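You operate a simulated robot arm through the tools that you are given. There is no shell and no other tool. Be economical: measure what you need, move in short steps, check, and stop when the job is done.

The job below is to be done with a simulated robot arm. You get a single attempt, and the scene is never put back.

JOB
Put the day block marked "TUE" from the table top on the small plate there and the day block that says "FRI" on top of the beige wooden block.

Only the result counts: the job must be done as asked and must still hold three seconds after the hand-in. Knocking over, shifting, dropping, spilling or breaking anything else fails it.

ROBOT AND FRAMES
A 7-joint arm with a two-finger parallel gripper on a trunk, on a base that drives. Base frame: it is fixed to the floor where the robot stands at the start and does not move with it; the origin is under the middle of the robot, x ahead of it, y to its left, z up. Lengths are in mm, angles in degrees, forces in N, time in s.
With the tool pointing down near the work surface it reaches from about 340 to 760 mm from the robot's upright axis, wherever it stands. Its first joint turns from -115.0 to 115.0 degrees. Payload 3.91 kg.
The TCP is the grasp point between the finger pads, 30 mm short of the fingertips. In the tool frame z runs along the fingers and y along their closing line. The gripper opens to 110 mm. The fingers are 20 mm wide and 10 mm thick; the gripper's body (48 by 112 mm) begins 55 mm behind the TCP.
Orientation is told as [roll, pitch, yaw] about the base's x, y, z axes, in that order, counted from this pose: with the fingers straight down and closing along the base's y, the tool's x points along the base's -x, its y along +y and its z along -z.

CONTROLS
- The arm moves only by the tool move_arm. Its argument "increments" is a list that holds one entry, the list of rows, each a list of 7 numbers: the shift along the tool's x, y, z in mm, then the turn, a rotation vector about the tool's x, y, z in degrees, then the opening, from 0 (shut) to 1 (fully open). In form: [[[x, y, z, ax, ay, az, jaw], ...]]. A call has 1 to 20 rows; each row shifts and turns the commanded pose from where the row before left it, along the tool's axes as they then stand. Each row takes 0.2 s and may step no farther than 50 mm and 8.6 degrees from the row before; otherwise, or with a gripper value out of range, the whole call is refused. A pose out of reach is approached as far as the arm can. The call stops where the force on the tool passes 40 N (or 10 N more than at its start, if that is more) or the arm is blocked; 0.2 s more then pass. Each finger travels about 108 mm/s and halts on what it meets, pressing with about 29 N; the grip force reading is that of the motor and also rises with nothing between the fingers. The clock runs only during rows and for 0.2 s after the last one: add rows that do not move to give the fingers time. The reply holds the time, the measured pose of the TCP, the force on the tool along the base axes, the opening and the grip force, in the units named above and with some noise.
- Cameras (640 x 400 px; columns grow to the right, rows downward): "scene" is now at [17.5, 137.2, 1555.8]; the picture's right is [-0.21, -0.98, 0.00], its down [-0.75, 0.16, -0.65] and it looks along [0.63, -0.13, -0.76] (base axes); focal length 276 px, centre (320, 200). "wrist" rides on the gripper at [72, 17, -103] in the tool frame; the picture's right is [-0.23, 0.97, 0.00], its down [-0.76, -0.18, -0.62] and it looks along [-0.61, -0.14, 0.78] (tool axes); focal length 222 px, centre (320, 200). There is no depth. A picture from a camera that has moved, and an enlarged one, comes with that camera's place and axes in the base frame and with its lens.
- camera(camera): a new picture of that camera. It takes no simulated time.
- raise_lower(by): slides the trunk up (or, below 0, down) by that many mm; the arm and the scene camera ride with it, the base frame stays. It gives what a move gives, with no picture.
- steer(legs): drives the robot by 1 to 6 legs, each [ahead, turn to the left] in mm and degrees, along the robot's own axes; the way and the turn of a leg run together, so that a leg with both is an arc; at most 1500 mm and 180 degrees a leg. The arm and the cameras ride along, it lands a little off, and it stops where it bumps. It gives what a move gives.
- turn_head(pan, tilt): turns the head with the scene camera to pan (to the left, within 155 degrees either way) and tilt (down, from -29 to 69), counted from straight ahead of the robot. It gives what a move gives.
- zoom(camera, box): a new picture of the part [left, top, right, bottom] of that camera's present view, enlarged. It takes no simulated time.
- job_done(): hands the job in; it is judged then, once.

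Go step by step. Nothing tells you exact positions but the pictures and the camera data: compare them with the known pose of the tool, close in by small moves and look again before you grip or let go. The budget is 120 turns and 82 pictures, counting those below and the enlarged ones. Unless the task says otherwise, let go and move clear before handing in, and close with one line.

The tools are called as name(argument=value, ...) on one line, values as JSON. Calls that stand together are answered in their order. move_arm: Moves the arm, as the interface text tells. Its arguments: {"type":"object","properties":{"increments":{"type":"array"}},"required":["increments"]} The other tools are called the same way: raise_lower (by) slides the trunk up or down; steer (legs) drives the base; turn_head (pan, tilt) turns the head that bears the scene camera; camera (camera) takes a picture; zoom (camera, box) takes an enlarged picture of a part of a camera's view; job_done () hands the job in.

At the start:

```text
t: 0.0
position: [543.2, 20.8, 1028.2]
orientation: [0.0, 0.0, 0.0]
wrist_force: [1.0, 0.0, 0.4]
finger_gap: 109.9
grasp_force: 0.0
trunk travel left (down, up): [-675.0, 315.0]
robot x, y, heading: [-1.3, -0.3, 0.0]
head pan, tilt: [-11.9, 49.8]
```

scene: 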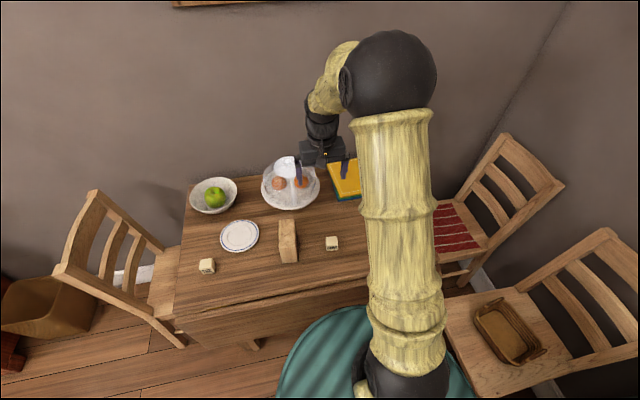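
wrist: 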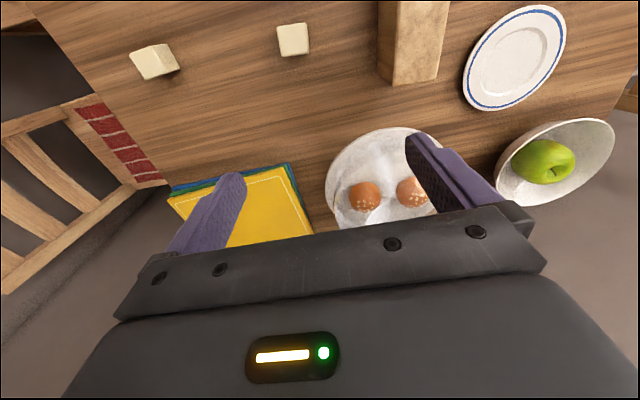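

Three small blocks seem to be present: one to the left, one by the beige block, and one hidden behind the arm. I'll enlarge the views to read the labels.

zoom(camera="scene", box=[180, 200, 360, 312])

zoom(camera="wrist", box=[100, 0, 340, 150])

```text
3.56 times, centred on (270, 256) of scene
camera zoom: at [17.5, 137.2, 1555.8], right [-0.21, -0.98, 0.0], down [-0.75, 0.16, -0.65], along [0.63, -0.13, -0.76], focal length 983 px, centre (498, 1)
```

zoom: 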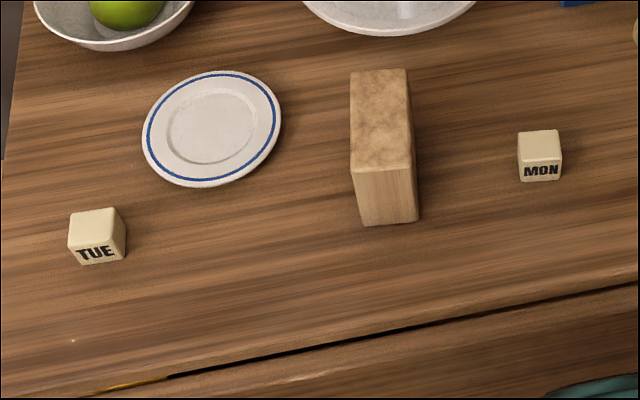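

```text
2.67 times, centred on (220, 75) of wrist
camera zoom: at [470.5, 37.7, 1131.2], right [0.23, 0.97, 0.0], down [0.76, -0.18, 0.62], along [0.61, -0.14, -0.78], focal length 592 px, centre (587, 533)
```

zoom: 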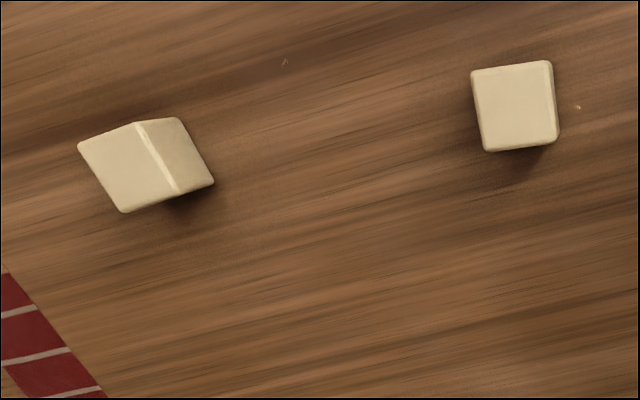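

The beige block's top is near (504, 145, 837), TUE is near (487, 403) and the plate is near (585, 305). The hidden block sits near (459, -198). I'll move the arm left toward TUE, which should also clear the scene camera's view of the hidden block.

move_arm(increments=[[[6, 47, 9, 0, 0, 0, 1], [6, 48, 9, 0, 0, 0, 1], [6, 48, 9, 0, 0, 0, 1], [6, 48, 9, 0, 0, 0, 1], [6, 48, 9, 0, 0, 0, 1], [6, 48, 9, 0, 0, 0, 1], [6, 48, 9, 0, 0, 0, 1], [6, 47, 9, 0, 0, 0, 1], [0, 0, 0, 0, 0, 0, 1]]])

camera(camera="scene")

camera(camera="wrist")

```text
t: 2.0
position: [495.0, 404.2, 956.9]
orientation: [0.0, 0.0, -0.1]
wrist_force: [0.2, 0.0, 0.0]
finger_gap: 109.8
grasp_force: 0.0
trunk travel left (down, up): [-675.0, 315.0]
robot x, y, heading: [-0.3, 3.3, 0.0]
head pan, tilt: [-11.9, 49.8]
```

```text
77 pictures are left
camera scene: at [17.4, 137.1, 1555.8], right [-0.21, -0.98, 0.0], down [-0.75, 0.16, -0.65], along [0.63, -0.13, -0.76], focal length 276 px, centre (320, 200)
```

scene: 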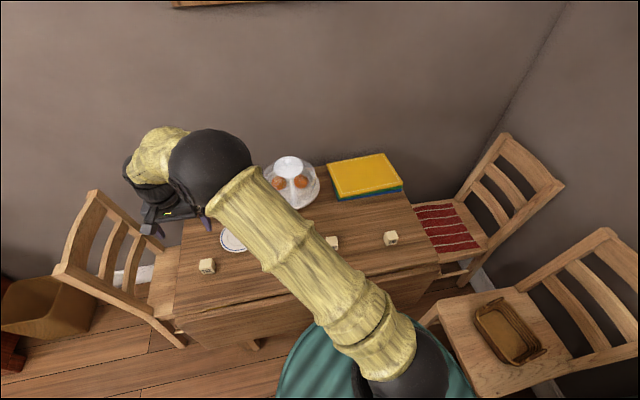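

```text
76 pictures are left
camera wrist: at [422.5, 420.7, 1059.2], right [0.23, 0.97, 0.0], down [0.76, -0.18, 0.62], along [0.61, -0.14, -0.78], focal length 222 px, centre (320, 200)
```

wrist: 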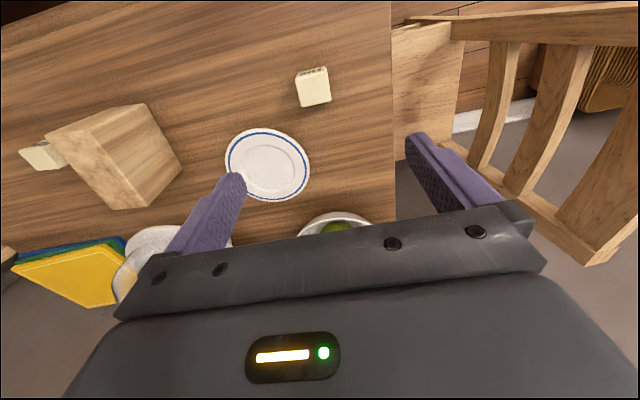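

The hidden block now shows at (391, 238) in the scene view. I'll read its label and check how TUE is turned.

zoom(camera="scene", box=[325, 213, 421, 273])

zoom(camera="wrist", box=[265, 50, 361, 110])

zoom(camera="scene", box=[170, 240, 250, 290])

```text
6.67 times, centred on (373, 243) of scene
camera zoom: at [17.4, 137.1, 1555.8], right [-0.21, -0.98, 0.0], down [-0.75, 0.16, -0.65], along [0.63, -0.13, -0.76], focal length 1844 px, centre (-33, -87)
```

zoom: 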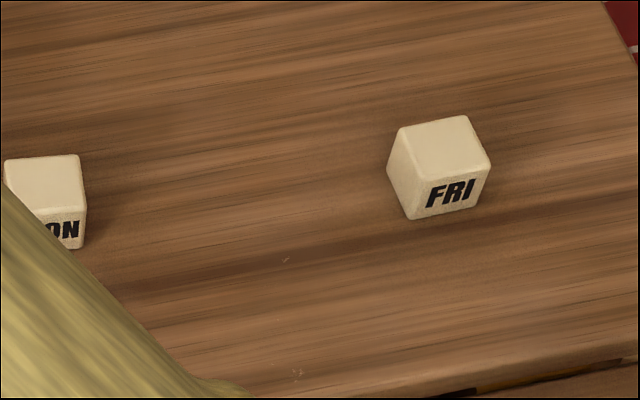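

```text
6.67 times, centred on (313, 80) of wrist
camera zoom: at [422.5, 420.7, 1059.2], right [0.23, 0.97, 0.0], down [0.76, -0.18, 0.62], along [0.61, -0.14, -0.78], focal length 1481 px, centre (367, 1000)
```

zoom: 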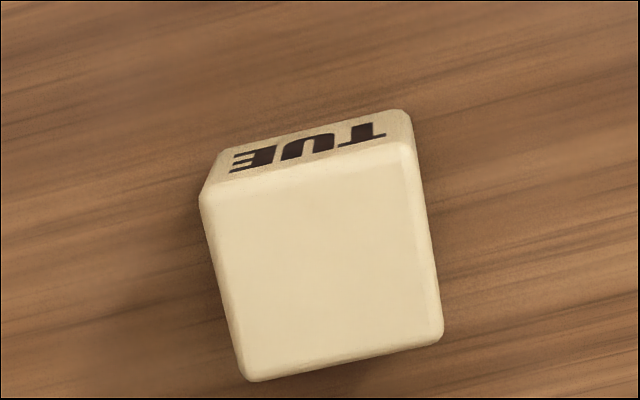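

```text
8.00 times, centred on (210, 265) of scene
camera zoom: at [17.4, 137.1, 1555.8], right [-0.21, -0.98, 0.0], down [-0.75, 0.16, -0.65], along [0.63, -0.13, -0.76], focal length 2212 px, centre (1200, -320)
```

zoom: 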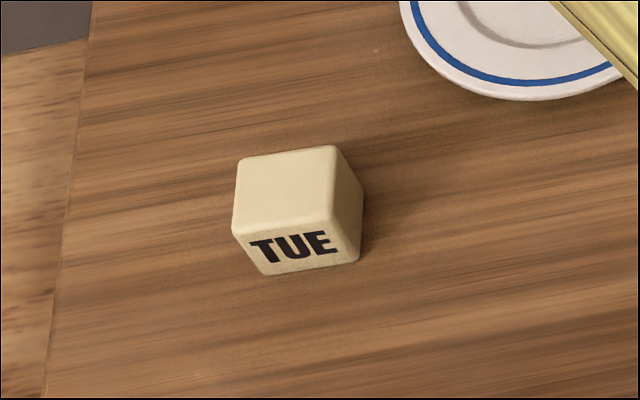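

The right-hand block is FRI. TUE is about 35 mm wide, almost square to the base axes and centred near (482, 402). I'll descend above it and check.

move_arm(increments=[[[13, -2, 30, 0, 0, 0, 0.8], [0, 0, 40, 0, 0, 0, 0.8], [0, 0, 40, 0, 0, 0, 0.8], [0, 0, 0, 0, 0, 0, 0.8]]])

camera(camera="wrist")

zoom(camera="scene", box=[140, 200, 268, 280])

```text
t: 3.0
position: [481.1, 400.2, 846.9]
orientation: [0.0, 0.0, 0.0]
wrist_force: [-0.4, -0.1, 0.8]
finger_gap: 88.1
grasp_force: 0.0
trunk travel left (down, up): [-675.0, 315.0]
robot x, y, heading: [-0.2, 0.2, 0.1]
head pan, tilt: [-11.9, 49.8]
```

```text
72 pictures are left
camera wrist: at [408.6, 417.2, 949.4], right [0.23, 0.97, 0.0], down [0.76, -0.18, 0.62], along [0.61, -0.14, -0.78], focal length 222 px, centre (320, 200)
```

wrist: 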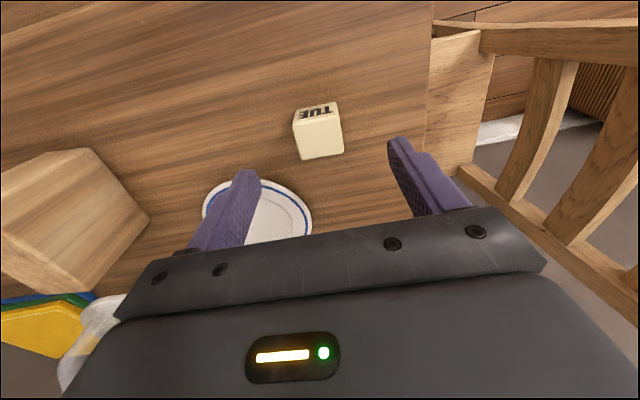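

```text
5.00 times, centred on (204, 240) of scene
camera zoom: at [17.4, 137.2, 1555.8], right [-0.21, -0.98, 0.0], down [-0.75, 0.16, -0.65], along [0.63, -0.13, -0.76], focal length 1383 px, centre (900, 0)
```

zoom: 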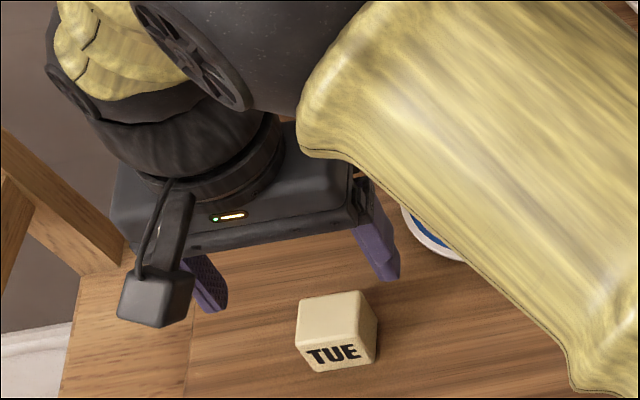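

The wrist view puts TUE at about (481, 402), directly under the tool. I'll descend to TCP z of about 784 and close.

move_arm(increments=[[[0, 1, 32, 0, 0, 0, 0.8], [0, 0, 31, 0, 0, 0, 0.8], [0, 0, 0, 0, 0, 0, 0.8], [0, 0, 0, 0, 0, 0, 0.5], [0, 0, 0, 0, 0, 0, 0.2], [0, 0, 0, 0, 0, 0, 0.2], [0, 0, 0, 0, 0, 0, 0.2]]])

camera(camera="wrist")

```text
t: 4.6
position: [482.5, 401.8, 783.6]
orientation: [0.1, -0.1, 0.0]
wrist_force: [0.9, 0.4, 0.5]
finger_gap: 37.1
grasp_force: 28.8
trunk travel left (down, up): [-675.0, 315.0]
robot x, y, heading: [-3.7, -5.1, 0.1]
head pan, tilt: [-11.9, 49.8]
```

```text
70 pictures are left
camera wrist: at [409.1, 418.6, 886.1], right [0.23, 0.97, 0.0], down [0.76, -0.18, 0.62], along [0.61, -0.14, -0.78], focal length 222 px, centre (320, 200)
```

wrist: 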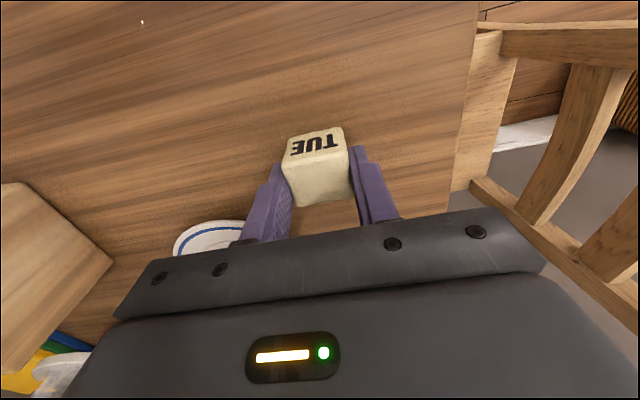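

TUE is gripped at 37 mm. I'll lift it and move over the plate.

move_arm(increments=[[[0, 0, -40, 0, 0, 0, 0.2], [0, 0, -40, 0, 0, 0, 0.2], [-34, -32, 0, 0, 0, 0, 0.2], [-34, -32, 0, 0, 0, 0, 0.2], [-35, -33, 0, 0, 0, 0, 0.2], [0, 0, 0, 0, 0, 0, 0.2], [0, 0, 0, 0, 0, 0, 0.2]]])

camera(camera="wrist")

camera(camera="scene")

```text
t: 6.2
position: [584.6, 304.1, 862.2]
orientation: [0.0, 0.0, 0.0]
wrist_force: [0.1, -0.8, -0.5]
finger_gap: 36.9
grasp_force: 28.7
trunk travel left (down, up): [-675.0, 315.0]
robot x, y, heading: [0.6, -0.7, -0.2]
head pan, tilt: [-11.9, 49.8]
```

```text
69 pictures are left
camera wrist: at [512.4, 320.3, 965.9], right [0.23, 0.97, 0.0], down [0.76, -0.18, 0.62], along [0.61, -0.14, -0.78], focal length 222 px, centre (320, 200)
```

wrist: 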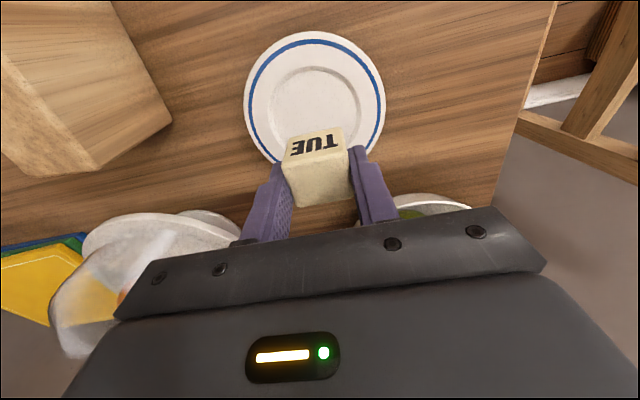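

```text
68 pictures are left
camera scene: at [17.4, 137.4, 1555.8], right [-0.21, -0.98, 0.0], down [-0.75, 0.16, -0.65], along [0.63, -0.13, -0.76], focal length 276 px, centre (320, 200)
```

scene: 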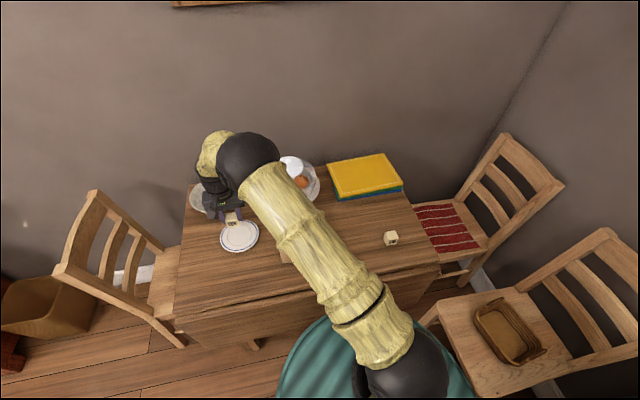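

The plate sits a bit nearer the robot than I judged. I'll enlarge the view for a precise centre.

zoom(camera="wrist", box=[224, 20, 408, 135])

zoom(camera="scene", box=[190, 195, 286, 255])

```text
3.48 times, centred on (316, 78) of wrist
camera zoom: at [512.4, 320.3, 965.9], right [0.23, 0.97, 0.0], down [0.76, -0.18, 0.62], along [0.61, -0.14, -0.78], focal length 773 px, centre (334, 626)
```

zoom: 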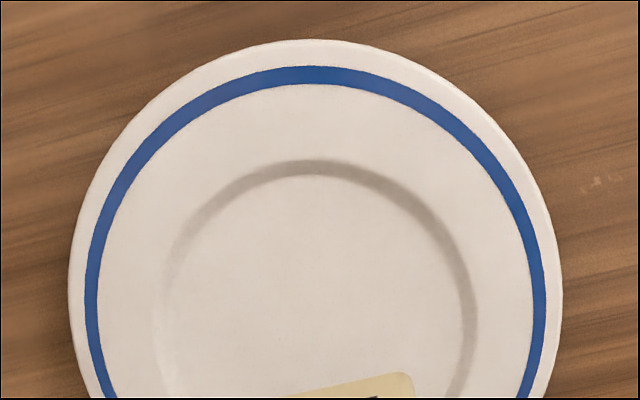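

```text
6.67 times, centred on (238, 225) of scene
camera zoom: at [17.4, 137.4, 1555.8], right [-0.21, -0.98, 0.0], down [-0.75, 0.16, -0.65], along [0.63, -0.13, -0.76], focal length 1844 px, centre (867, 33)
```

zoom: 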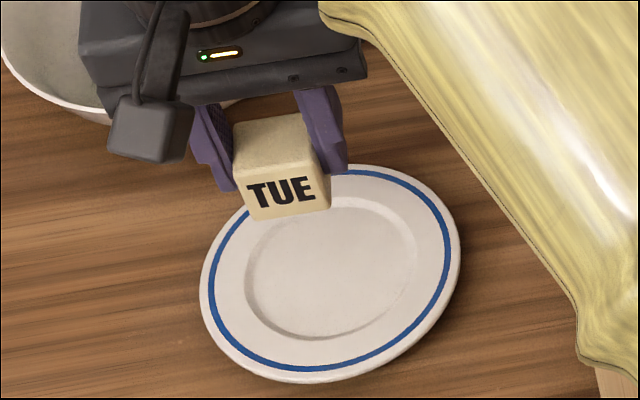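

By fitting a circle, the plate's centre comes out near (582, 302). I'll lower to just above the plate.

move_arm(increments=[[[2, -2, 30, 0, 0, 0, 0.2], [0, 0, 32, 0, 0, 0, 0.2], [0, 0, 0, 0, 0, 0, 0.2], [0, 0, 0, 0, 0, 0, 0.2]]])

camera(camera="wrist")

zoom(camera="scene", box=[190, 195, 286, 255])

```text
t: 7.2
position: [582.6, 302.8, 800.6]
orientation: [0.0, 0.1, 0.0]
wrist_force: [-0.4, 0.3, -0.5]
finger_gap: 36.9
grasp_force: 28.9
trunk travel left (down, up): [-675.0, 315.0]
robot x, y, heading: [3.0, -0.9, 0.2]
head pan, tilt: [-11.9, 49.8]
```

```text
65 pictures are left
camera wrist: at [510.3, 319.6, 903.4], right [0.23, 0.97, 0.0], down [0.76, -0.18, 0.62], along [0.61, -0.14, -0.78], focal length 222 px, centre (320, 200)
```

wrist: 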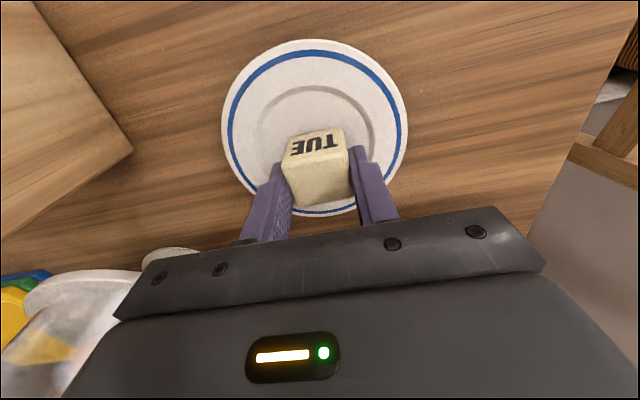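

```text
6.67 times, centred on (238, 225) of scene
camera zoom: at [17.5, 137.3, 1555.8], right [-0.21, -0.98, 0.0], down [-0.75, 0.16, -0.65], along [0.63, -0.13, -0.76], focal length 1844 px, centre (867, 33)
```

zoom: 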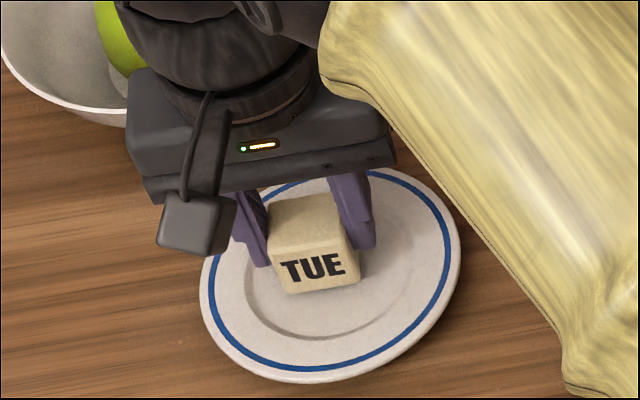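

TUE is hovering just above the plate's well. I'll lower it in small steps and watch for contact force.

move_arm(increments=[[[0, 0, 4, 0, 0, 0, 0.2], [0, 0, 3, 0, 0, 0, 0.2], [0, 0, 0, 0, 0, 0, 0.2]]])

```text
t: 8.0
position: [583.7, 302.5, 798.3]
orientation: [0.1, -0.5, -0.1]
wrist_force: [-0.9, -2.2, 30.3]
finger_gap: 37.3
grasp_force: 29.1
trunk travel left (down, up): [-675.0, 315.0]
robot x, y, heading: [-5.0, 0.5, 0.1]
head pan, tilt: [-11.9, 49.8]
```

There is contact at z of about 798 with 30 N. I'll back off 2 mm and look.

move_arm(increments=[[[0, 0, -4, 0, 0, 0, 0.2], [0, 0, 0, 0, 0, 0, 0.2]]])

zoom(camera="scene", box=[190, 195, 286, 255])

zoom(camera="wrist", box=[208, 30, 432, 230])

```text
t: 8.6
position: [581.9, 301.9, 798.9]
orientation: [0.1, -0.1, 0.1]
wrist_force: [5.4, 2.3, 14.3]
finger_gap: 37.0
grasp_force: 28.8
trunk travel left (down, up): [-675.0, 315.0]
robot x, y, heading: [-3.5, 0.7, 0.3]
head pan, tilt: [-11.9, 49.8]
```

```text
6.67 times, centred on (238, 225) of scene
camera zoom: at [16.7, 136.7, 1555.7], right [-0.21, -0.98, 0.0], down [-0.75, 0.16, -0.65], along [0.63, -0.13, -0.76], focal length 1844 px, centre (867, 33)
```

zoom: 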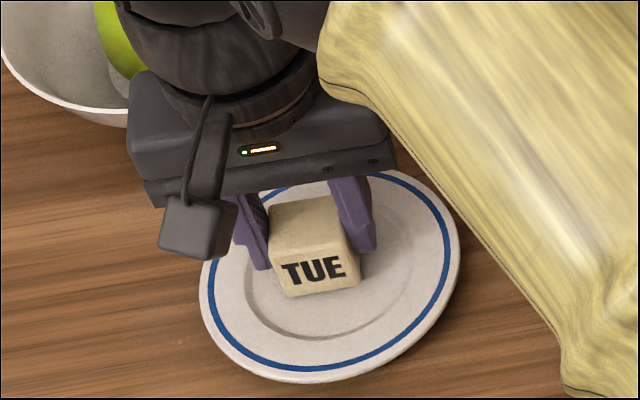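

```text
2.00 times, centred on (320, 130) of wrist
camera zoom: at [509.6, 319.5, 901.3], right [0.23, 0.97, 0.0], down [0.76, -0.18, 0.62], along [0.61, -0.14, -0.78], focal length 444 px, centre (320, 340)
```

zoom: 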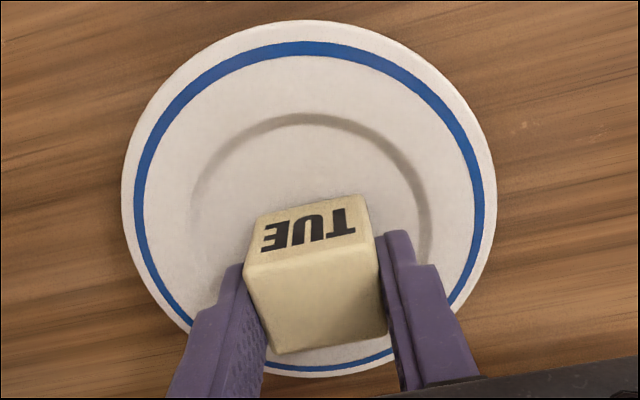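

The block is resting on the plate's well floor. I'll open part-way, rise straight up and check.

move_arm(increments=[[[0, 0, -1, 0, 0, 0, 0.2], [0, 0, 0, 0, 0, 0, 0.4], [0, 0, 0, 0, 0, 0, 0.55], [0, 0, 0, 0, 0, 0, 0.55], [0, 0, -40, 0, 0, 0, 0.55], [0, 0, -45, 0, 0, 0, 0.55], [0, 0, -45, 0, 0, 0, 0.55], [0, 0, 0, 0, 0, 0, 0.55]]])

camera(camera="wrist")

zoom(camera="scene", box=[190, 195, 286, 255])

```text
t: 10.4
position: [583.5, 303.6, 928.9]
orientation: [0.0, 0.0, 0.0]
wrist_force: [-0.4, 0.0, 0.1]
finger_gap: 60.5
grasp_force: 0.1
trunk travel left (down, up): [-675.0, 315.0]
robot x, y, heading: [-1.4, 0.6, -0.1]
head pan, tilt: [-11.9, 49.8]
```

```text
61 pictures are left
camera wrist: at [510.8, 319.9, 1032.0], right [0.23, 0.97, 0.0], down [0.76, -0.18, 0.62], along [0.61, -0.14, -0.78], focal length 222 px, centre (320, 200)
```

wrist: 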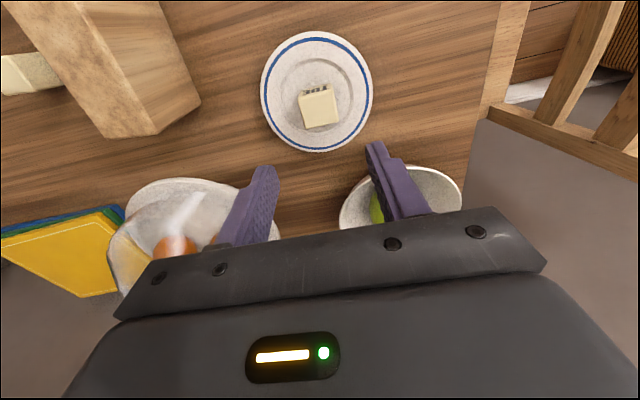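

```text
6.67 times, centred on (238, 225) of scene
camera zoom: at [17.6, 137.3, 1555.8], right [-0.21, -0.98, 0.0], down [-0.75, 0.16, -0.65], along [0.63, -0.13, -0.76], focal length 1844 px, centre (867, 33)
```

zoom: 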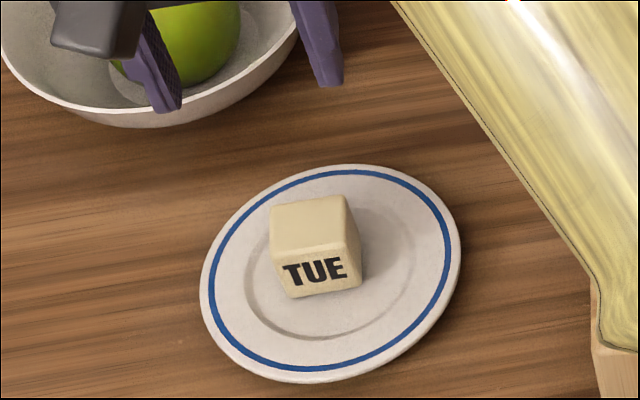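

TUE sits flat in the plate's well. Next I'll move right at the same height toward FRI.

move_arm(increments=[[[11, -45, 0, 0, 0, 0, 0.8], [11, -45, 0, 0, 0, 0, 0.8], [11, -45, 0, 0, 0, 0, 0.8], [11, -45, 0, 0, 0, 0, 0.8], [11, -45, 0, 0, 0, 0, 0.8], [11, -45, 0, 0, 0, 0, 0.8], [11, -45, 0, 0, 0, 0, 0.8], [11, -45, 0, 0, 0, 0, 0.8], [12, -46, 0, 0, 0, 0, 0.8], [12, -46, 0, 0, 0, 0, 0.8], [12, -48, 0, 0, 0, 0, 0.8], [0, 0, 0, 0, 0, 0, 0.8], [0, 0, 0, 0, 0, 0, 0.8]]])

camera(camera="wrist")

camera(camera="scene")

```text
t: 13.2
position: [458.1, -198.1, 929.0]
orientation: [0.0, -0.1, 0.0]
wrist_force: [-0.6, -0.5, -0.1]
finger_gap: 87.8
grasp_force: 0.0
trunk travel left (down, up): [-675.0, 315.0]
robot x, y, heading: [-1.1, -2.3, 0.0]
head pan, tilt: [-11.9, 49.8]
```

```text
59 pictures are left
camera wrist: at [386.2, -181.0, 1032.5], right [0.23, 0.97, 0.0], down [0.76, -0.18, 0.62], along [0.61, -0.14, -0.78], focal length 222 px, centre (320, 200)
```

wrist: 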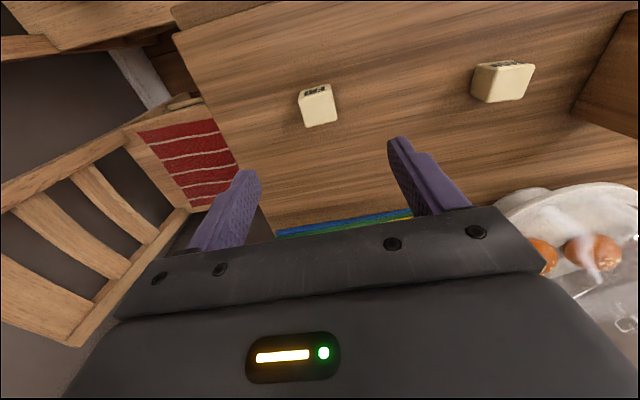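

```text
58 pictures are left
camera scene: at [17.5, 137.2, 1555.8], right [-0.21, -0.98, 0.0], down [-0.75, 0.16, -0.65], along [0.63, -0.13, -0.76], focal length 276 px, centre (320, 200)
```

scene: 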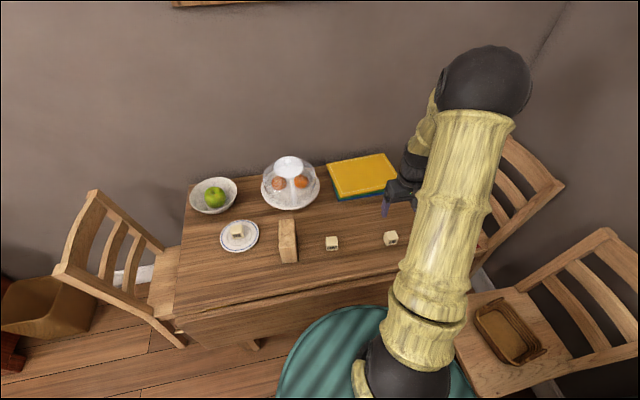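

zoom(camera="wrist", box=[270, 75, 366, 135])

zoom(camera="scene", box=[264, 205, 360, 265])

```text
6.67 times, centred on (318, 105) of wrist
camera zoom: at [386.2, -181.0, 1032.5], right [0.23, 0.97, 0.0], down [0.76, -0.18, 0.62], along [0.61, -0.14, -0.78], focal length 1481 px, centre (333, 833)
```

zoom: 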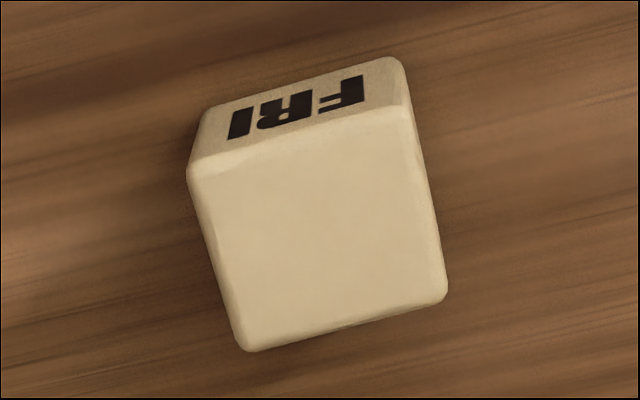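

```text
6.67 times, centred on (312, 235) of scene
camera zoom: at [17.5, 137.2, 1555.8], right [-0.21, -0.98, 0.0], down [-0.75, 0.16, -0.65], along [0.63, -0.13, -0.76], focal length 1844 px, centre (373, -33)
```

zoom: 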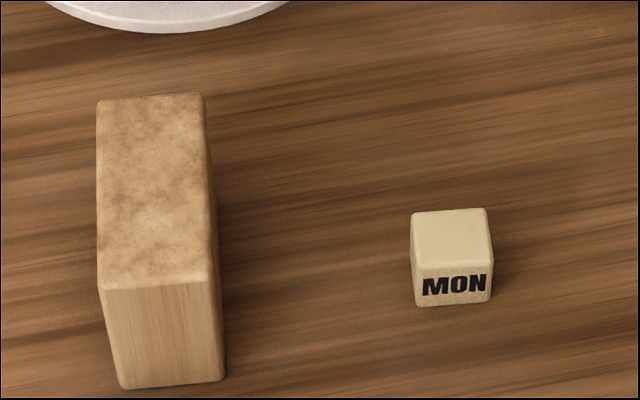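

FRI is near (461, -200) and rotated about 3°. The beige block's top centre is about (504, 143, 835). I'll descend on FRI and grip it.

move_arm(increments=[[[-2, -1, 45, 0, 0, -3, 0.8], [0, 0, 45, 0, 0, 0, 0.8], [0, 0, 30, 0, 0, 0, 0.8], [0, 0, 25, 0, 0, 0, 0.8], [0, 0, 0, 0, 0, 0, 0.8], [0, 0, 0, 0, 0, 0, 0.5], [0, 0, 0, 0, 0, 0, 0.2], [0, 0, 0, 0, 0, 0, 0.2], [0, 0, 0, 0, 0, 0, 0.2]]])

camera(camera="wrist")

```text
t: 15.2
position: [460.2, -198.5, 785.2]
orientation: [0.0, 0.0, 3.0]
wrist_force: [-0.3, -0.7, 0.3]
finger_gap: 37.1
grasp_force: 29.0
trunk travel left (down, up): [-675.0, 315.0]
robot x, y, heading: [0.8, -0.7, 0.0]
head pan, tilt: [-11.9, 49.8]
```

```text
55 pictures are left
camera wrist: at [387.5, -185.5, 887.7], right [0.18, 0.98, 0.0], down [0.77, -0.14, 0.62], along [0.61, -0.11, -0.78], focal length 222 px, centre (320, 200)
```

wrist: 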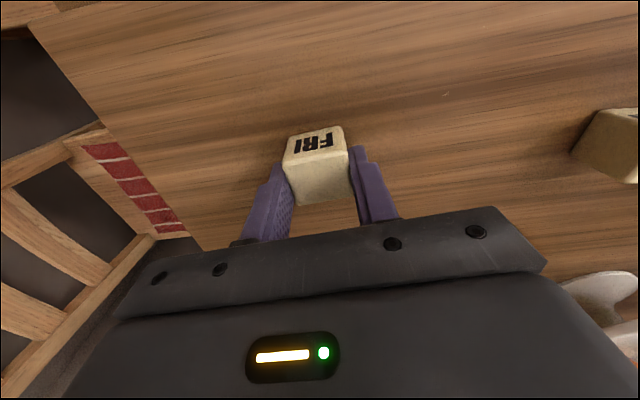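

FRI is gripped at 37 mm. I'll lift it well clear and carry it over to the beige block.

move_arm(increments=[[[0, 0, -45, 0, 0, 0, 0.2], [0, 0, -50, 0, 0, 0, 0.2], [0, 0, -50, 0, 0, 3, 0.2], [-5.5, 42.5, 0, 0, 0, 0, 0.2], [-5.5, 42.5, 0, 0, 0, 0, 0.2], [-5.5, 42.5, 0, 0, 0, 0, 0.2], [-5.5, 42.5, 0, 0, 0, 0, 0.2], [-5.5, 42.5, 0, 0, 0, 0, 0.2], [-5.5, 42.5, 0, 0, 0, 0, 0.2], [-5.5, 42.5, 0, 0, 0, 0, 0.2], [-5.5, 43.5, 0, 0, 0, 0, 0.2], [0, 0, 0, 0, 0, 6, 0.2], [0, 0, 0, 0, 0, 0, 0.2], [0, 0, 0, 0, 0, 0, 0.2]]])

camera(camera="wrist")

camera(camera="scene")

```text
t: 18.2
position: [506.0, 142.9, 930.2]
orientation: [0.0, 0.1, -6.0]
wrist_force: [0.8, 0.6, 0.2]
finger_gap: 36.7
grasp_force: 28.9
trunk travel left (down, up): [-675.0, 315.0]
robot x, y, heading: [-0.6, 1.2, -0.0]
head pan, tilt: [-11.9, 49.8]
```

```text
54 pictures are left
camera wrist: at [435.0, 167.3, 1032.4], right [0.33, 0.94, 0.0], down [0.74, -0.26, 0.62], along [0.59, -0.2, -0.78], focal length 222 px, centre (320, 200)
```

wrist: 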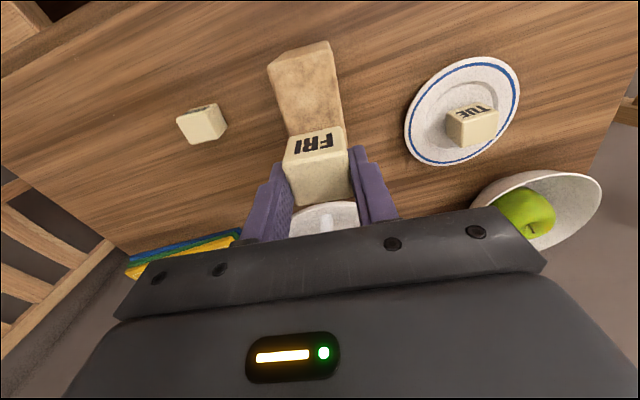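

```text
53 pictures are left
camera scene: at [17.5, 137.3, 1555.8], right [-0.21, -0.98, 0.0], down [-0.75, 0.16, -0.65], along [0.63, -0.13, -0.76], focal length 276 px, centre (320, 200)
```

scene: 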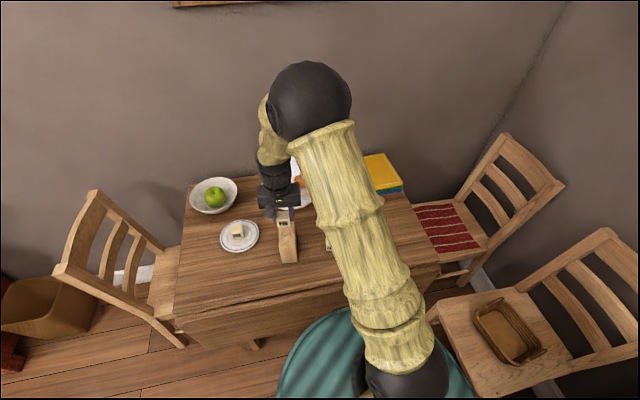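

zoom(camera="wrist", box=[240, 30, 368, 150])

zoom(camera="scene", box=[240, 185, 336, 265])

```text
3.33 times, centred on (304, 90) of wrist
camera zoom: at [435.0, 167.3, 1032.4], right [0.33, 0.94, 0.0], down [0.74, -0.26, 0.62], along [0.59, -0.2, -0.78], focal length 740 px, centre (373, 567)
```

zoom: 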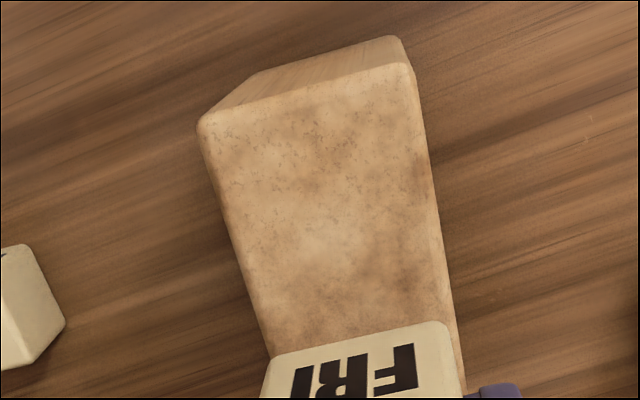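

```text
5.00 times, centred on (288, 225) of scene
camera zoom: at [17.5, 137.3, 1555.8], right [-0.21, -0.98, 0.0], down [-0.75, 0.16, -0.65], along [0.63, -0.13, -0.76], focal length 1383 px, centre (480, 75)
```

zoom: 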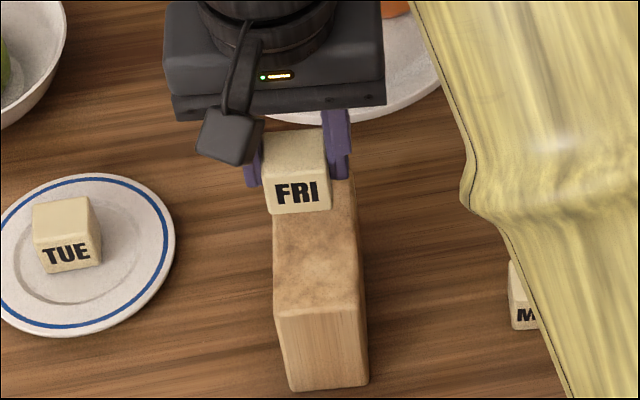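

The beige top centre refines to about (502, 141), with the same -6.6° turn that the gripper has. I'll shift by (-4, -2) and lower to just above it.

move_arm(increments=[[[4, -2, 20, 0, 0, 0, 0.2], [0, 0, 19, 0, 0, 0, 0.2], [0, 0, 0, 0, 0, 0, 0.2], [0, 0, 0, 0, 0, 0, 0.2]]])

zoom(camera="scene", box=[240, 185, 336, 265])

camera(camera="wrist")

```text
t: 19.2
position: [501.0, 141.5, 889.3]
orientation: [0.0, 0.0, -6.0]
wrist_force: [0.0, 0.5, -0.2]
finger_gap: 36.5
grasp_force: 29.3
trunk travel left (down, up): [-675.0, 315.0]
robot x, y, heading: [1.7, 1.0, -0.1]
head pan, tilt: [-11.9, 49.8]
```

```text
5.00 times, centred on (288, 225) of scene
camera zoom: at [17.5, 137.2, 1555.8], right [-0.21, -0.98, 0.0], down [-0.75, 0.16, -0.65], along [0.63, -0.13, -0.76], focal length 1383 px, centre (480, 75)
```

zoom: 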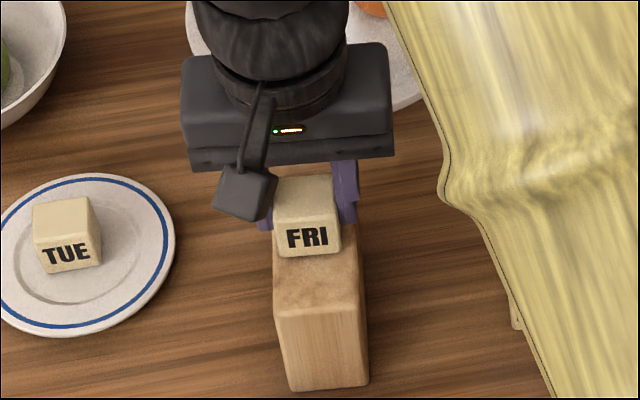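

```text
49 pictures are left
camera wrist: at [430.3, 165.6, 993.0], right [0.33, 0.94, 0.0], down [0.74, -0.26, 0.62], along [0.59, -0.2, -0.78], focal length 222 px, centre (320, 200)
```

wrist: 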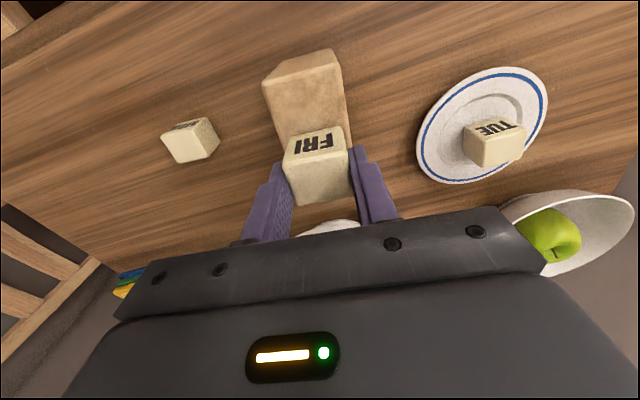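

It's well aligned. I'll lower in small steps until it just touches.

move_arm(increments=[[[0, 0, 4, 0, 0, 0, 0.2], [0, 0, 2, 0, 0, 0, 0.2], [0, 0, 0, 0, 0, 0, 0.2]]])

```text
t: 20.0
position: [501.4, 140.3, 884.4]
orientation: [0.0, 0.0, -6.0]
wrist_force: [0.3, 0.2, 2.7]
finger_gap: 36.7
grasp_force: 29.3
trunk travel left (down, up): [-675.0, 315.0]
robot x, y, heading: [-0.6, 1.4, -0.2]
head pan, tilt: [-11.9, 49.8]
```

move_arm(increments=[[[0, 0, 1, 0, 0, 0, 0.2], [0, 0, 0, 0, 0, 0, 0.2]]])

zoom(camera="wrist", box=[240, 30, 400, 230])

zoom(camera="scene", box=[240, 185, 336, 265])

```text
t: 20.6
position: [500.5, 140.8, 884.2]
orientation: [0.1, -0.1, -5.9]
wrist_force: [1.2, 0.8, 12.5]
finger_gap: 36.6
grasp_force: 28.8
trunk travel left (down, up): [-675.0, 315.0]
robot x, y, heading: [4.1, -1.3, -0.2]
head pan, tilt: [-11.9, 49.8]
```

```text
2.00 times, centred on (320, 130) of wrist
camera zoom: at [430.3, 165.9, 987.3], right [0.33, 0.94, 0.0], down [0.74, -0.26, 0.62], along [0.59, -0.2, -0.78], focal length 444 px, centre (320, 340)
```

zoom: 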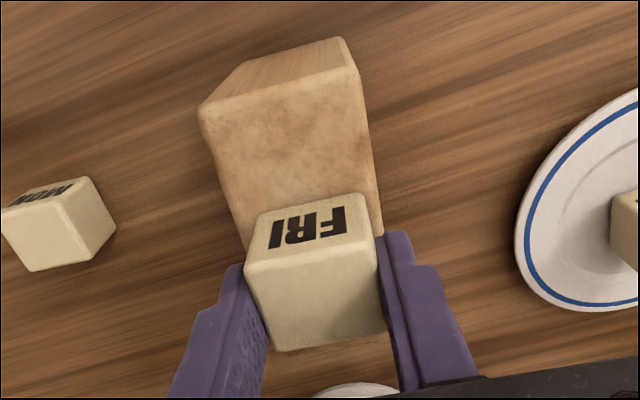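

```text
5.00 times, centred on (288, 225) of scene
camera zoom: at [16.4, 136.9, 1556.0], right [-0.21, -0.98, 0.0], down [-0.75, 0.16, -0.65], along [0.63, -0.13, -0.76], focal length 1383 px, centre (480, 75)
```

zoom: 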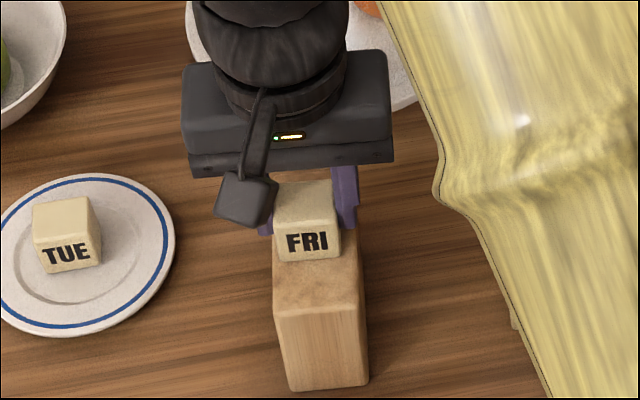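

FRI is touching the top but a few mm left of centre. I'll lift slightly, shift 2.5 mm right, and set it down again.

move_arm(increments=[[[0, 0, -4, 0, 0, 0, 0.2], [0, -2.5, 0, 0, 0, 0, 0.2], [0, 0, 0, 0, 0, 0, 0.2], [0, 0, 3, 0, 0, 0, 0.2], [0, 0, 0.7, 0, 0, 0, 0.2], [0, 0, 0, 0, 0, 0, 0.2]]])

zoom(camera="scene", box=[240, 185, 336, 265])

```text
t: 22.0
position: [500.4, 138.7, 885.2]
orientation: [0.0, -0.1, -6.1]
wrist_force: [-0.3, -0.1, 10.4]
finger_gap: 36.5
grasp_force: 29.1
trunk travel left (down, up): [-675.0, 315.0]
robot x, y, heading: [-2.1, -1.9, -0.4]
head pan, tilt: [-11.9, 49.8]
```

```text
5.00 times, centred on (288, 225) of scene
camera zoom: at [16.4, 136.9, 1556.0], right [-0.21, -0.98, 0.0], down [-0.75, 0.16, -0.65], along [0.63, -0.13, -0.76], focal length 1383 px, centre (480, 75)
```

zoom: 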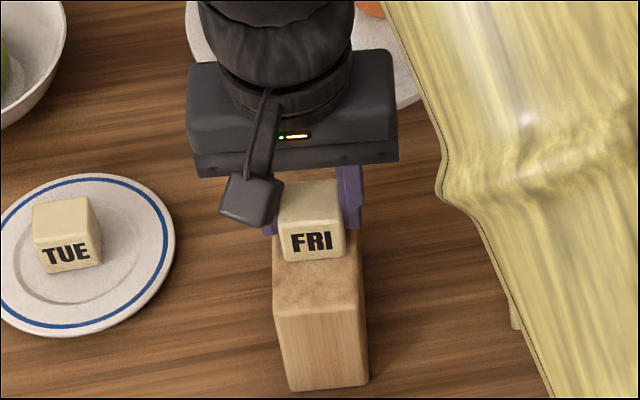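

It's now centred and seated. I'll release it and rise straight up.

move_arm(increments=[[[0, 0, -0.5, 0, 0, 0, 0.2], [0, 0, 0, 0, 0, 0, 0.4], [0, 0, 0, 0, 0, 0, 0.6], [0, 0, 0, 0, 0, 0, 0.6], [0, 0, -30, 0, 0, 0, 0.6], [0, 0, -45, 0, 0, 0, 0.6], [0, 0, -45, 0, 0, 0, 0.6], [0, 0, 0, 0, 0, 0, 0.6], [0, 0, 0, 0, 0, 0, 0.6]]])

zoom(camera="scene", box=[180, 160, 420, 310])

camera(camera="wrist")

```text
t: 24.0
position: [500.4, 138.6, 1003.5]
orientation: [0.0, 0.0, -6.0]
wrist_force: [-0.4, 0.1, -0.6]
finger_gap: 65.9
grasp_force: 0.1
trunk travel left (down, up): [-675.0, 315.0]
robot x, y, heading: [-1.0, 1.6, -0.2]
head pan, tilt: [-11.9, 49.8]
```

```text
2.67 times, centred on (300, 235) of scene
camera zoom: at [17.5, 137.2, 1555.8], right [-0.21, -0.98, 0.0], down [-0.75, 0.16, -0.65], along [0.63, -0.13, -0.76], focal length 737 px, centre (373, 107)
```

zoom: 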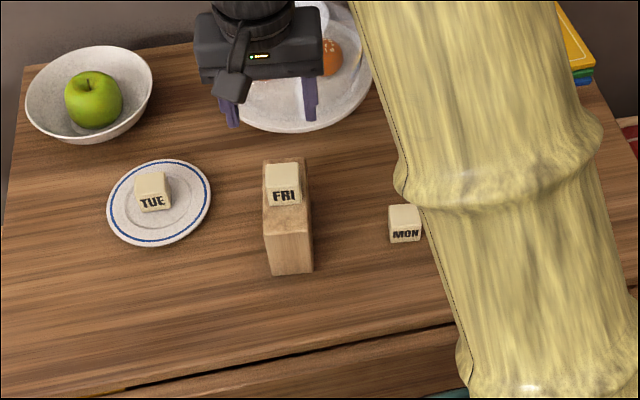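

```text
44 pictures are left
camera wrist: at [429.9, 163.8, 1106.9], right [0.33, 0.94, 0.0], down [0.74, -0.26, 0.62], along [0.59, -0.2, -0.78], focal length 222 px, centre (320, 200)
```

wrist: 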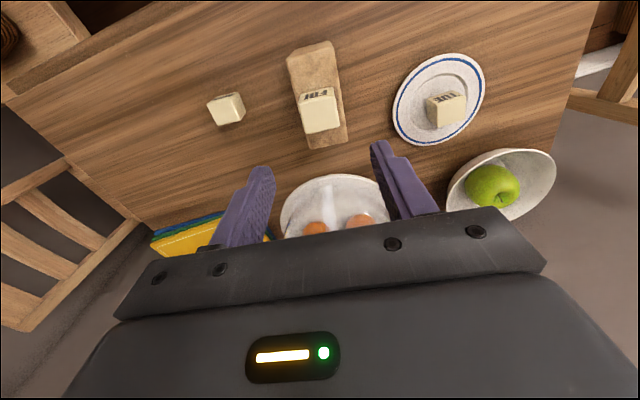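

TUE rests on the plate and FRI on the beige block. The gripper is clear and nothing else has moved, so I'm handing in.

job_done()

```text
The job is handed in.
```

The TUE block is on the small plate, the FRI block is on top of the beige wooden block, and the job is handed in.
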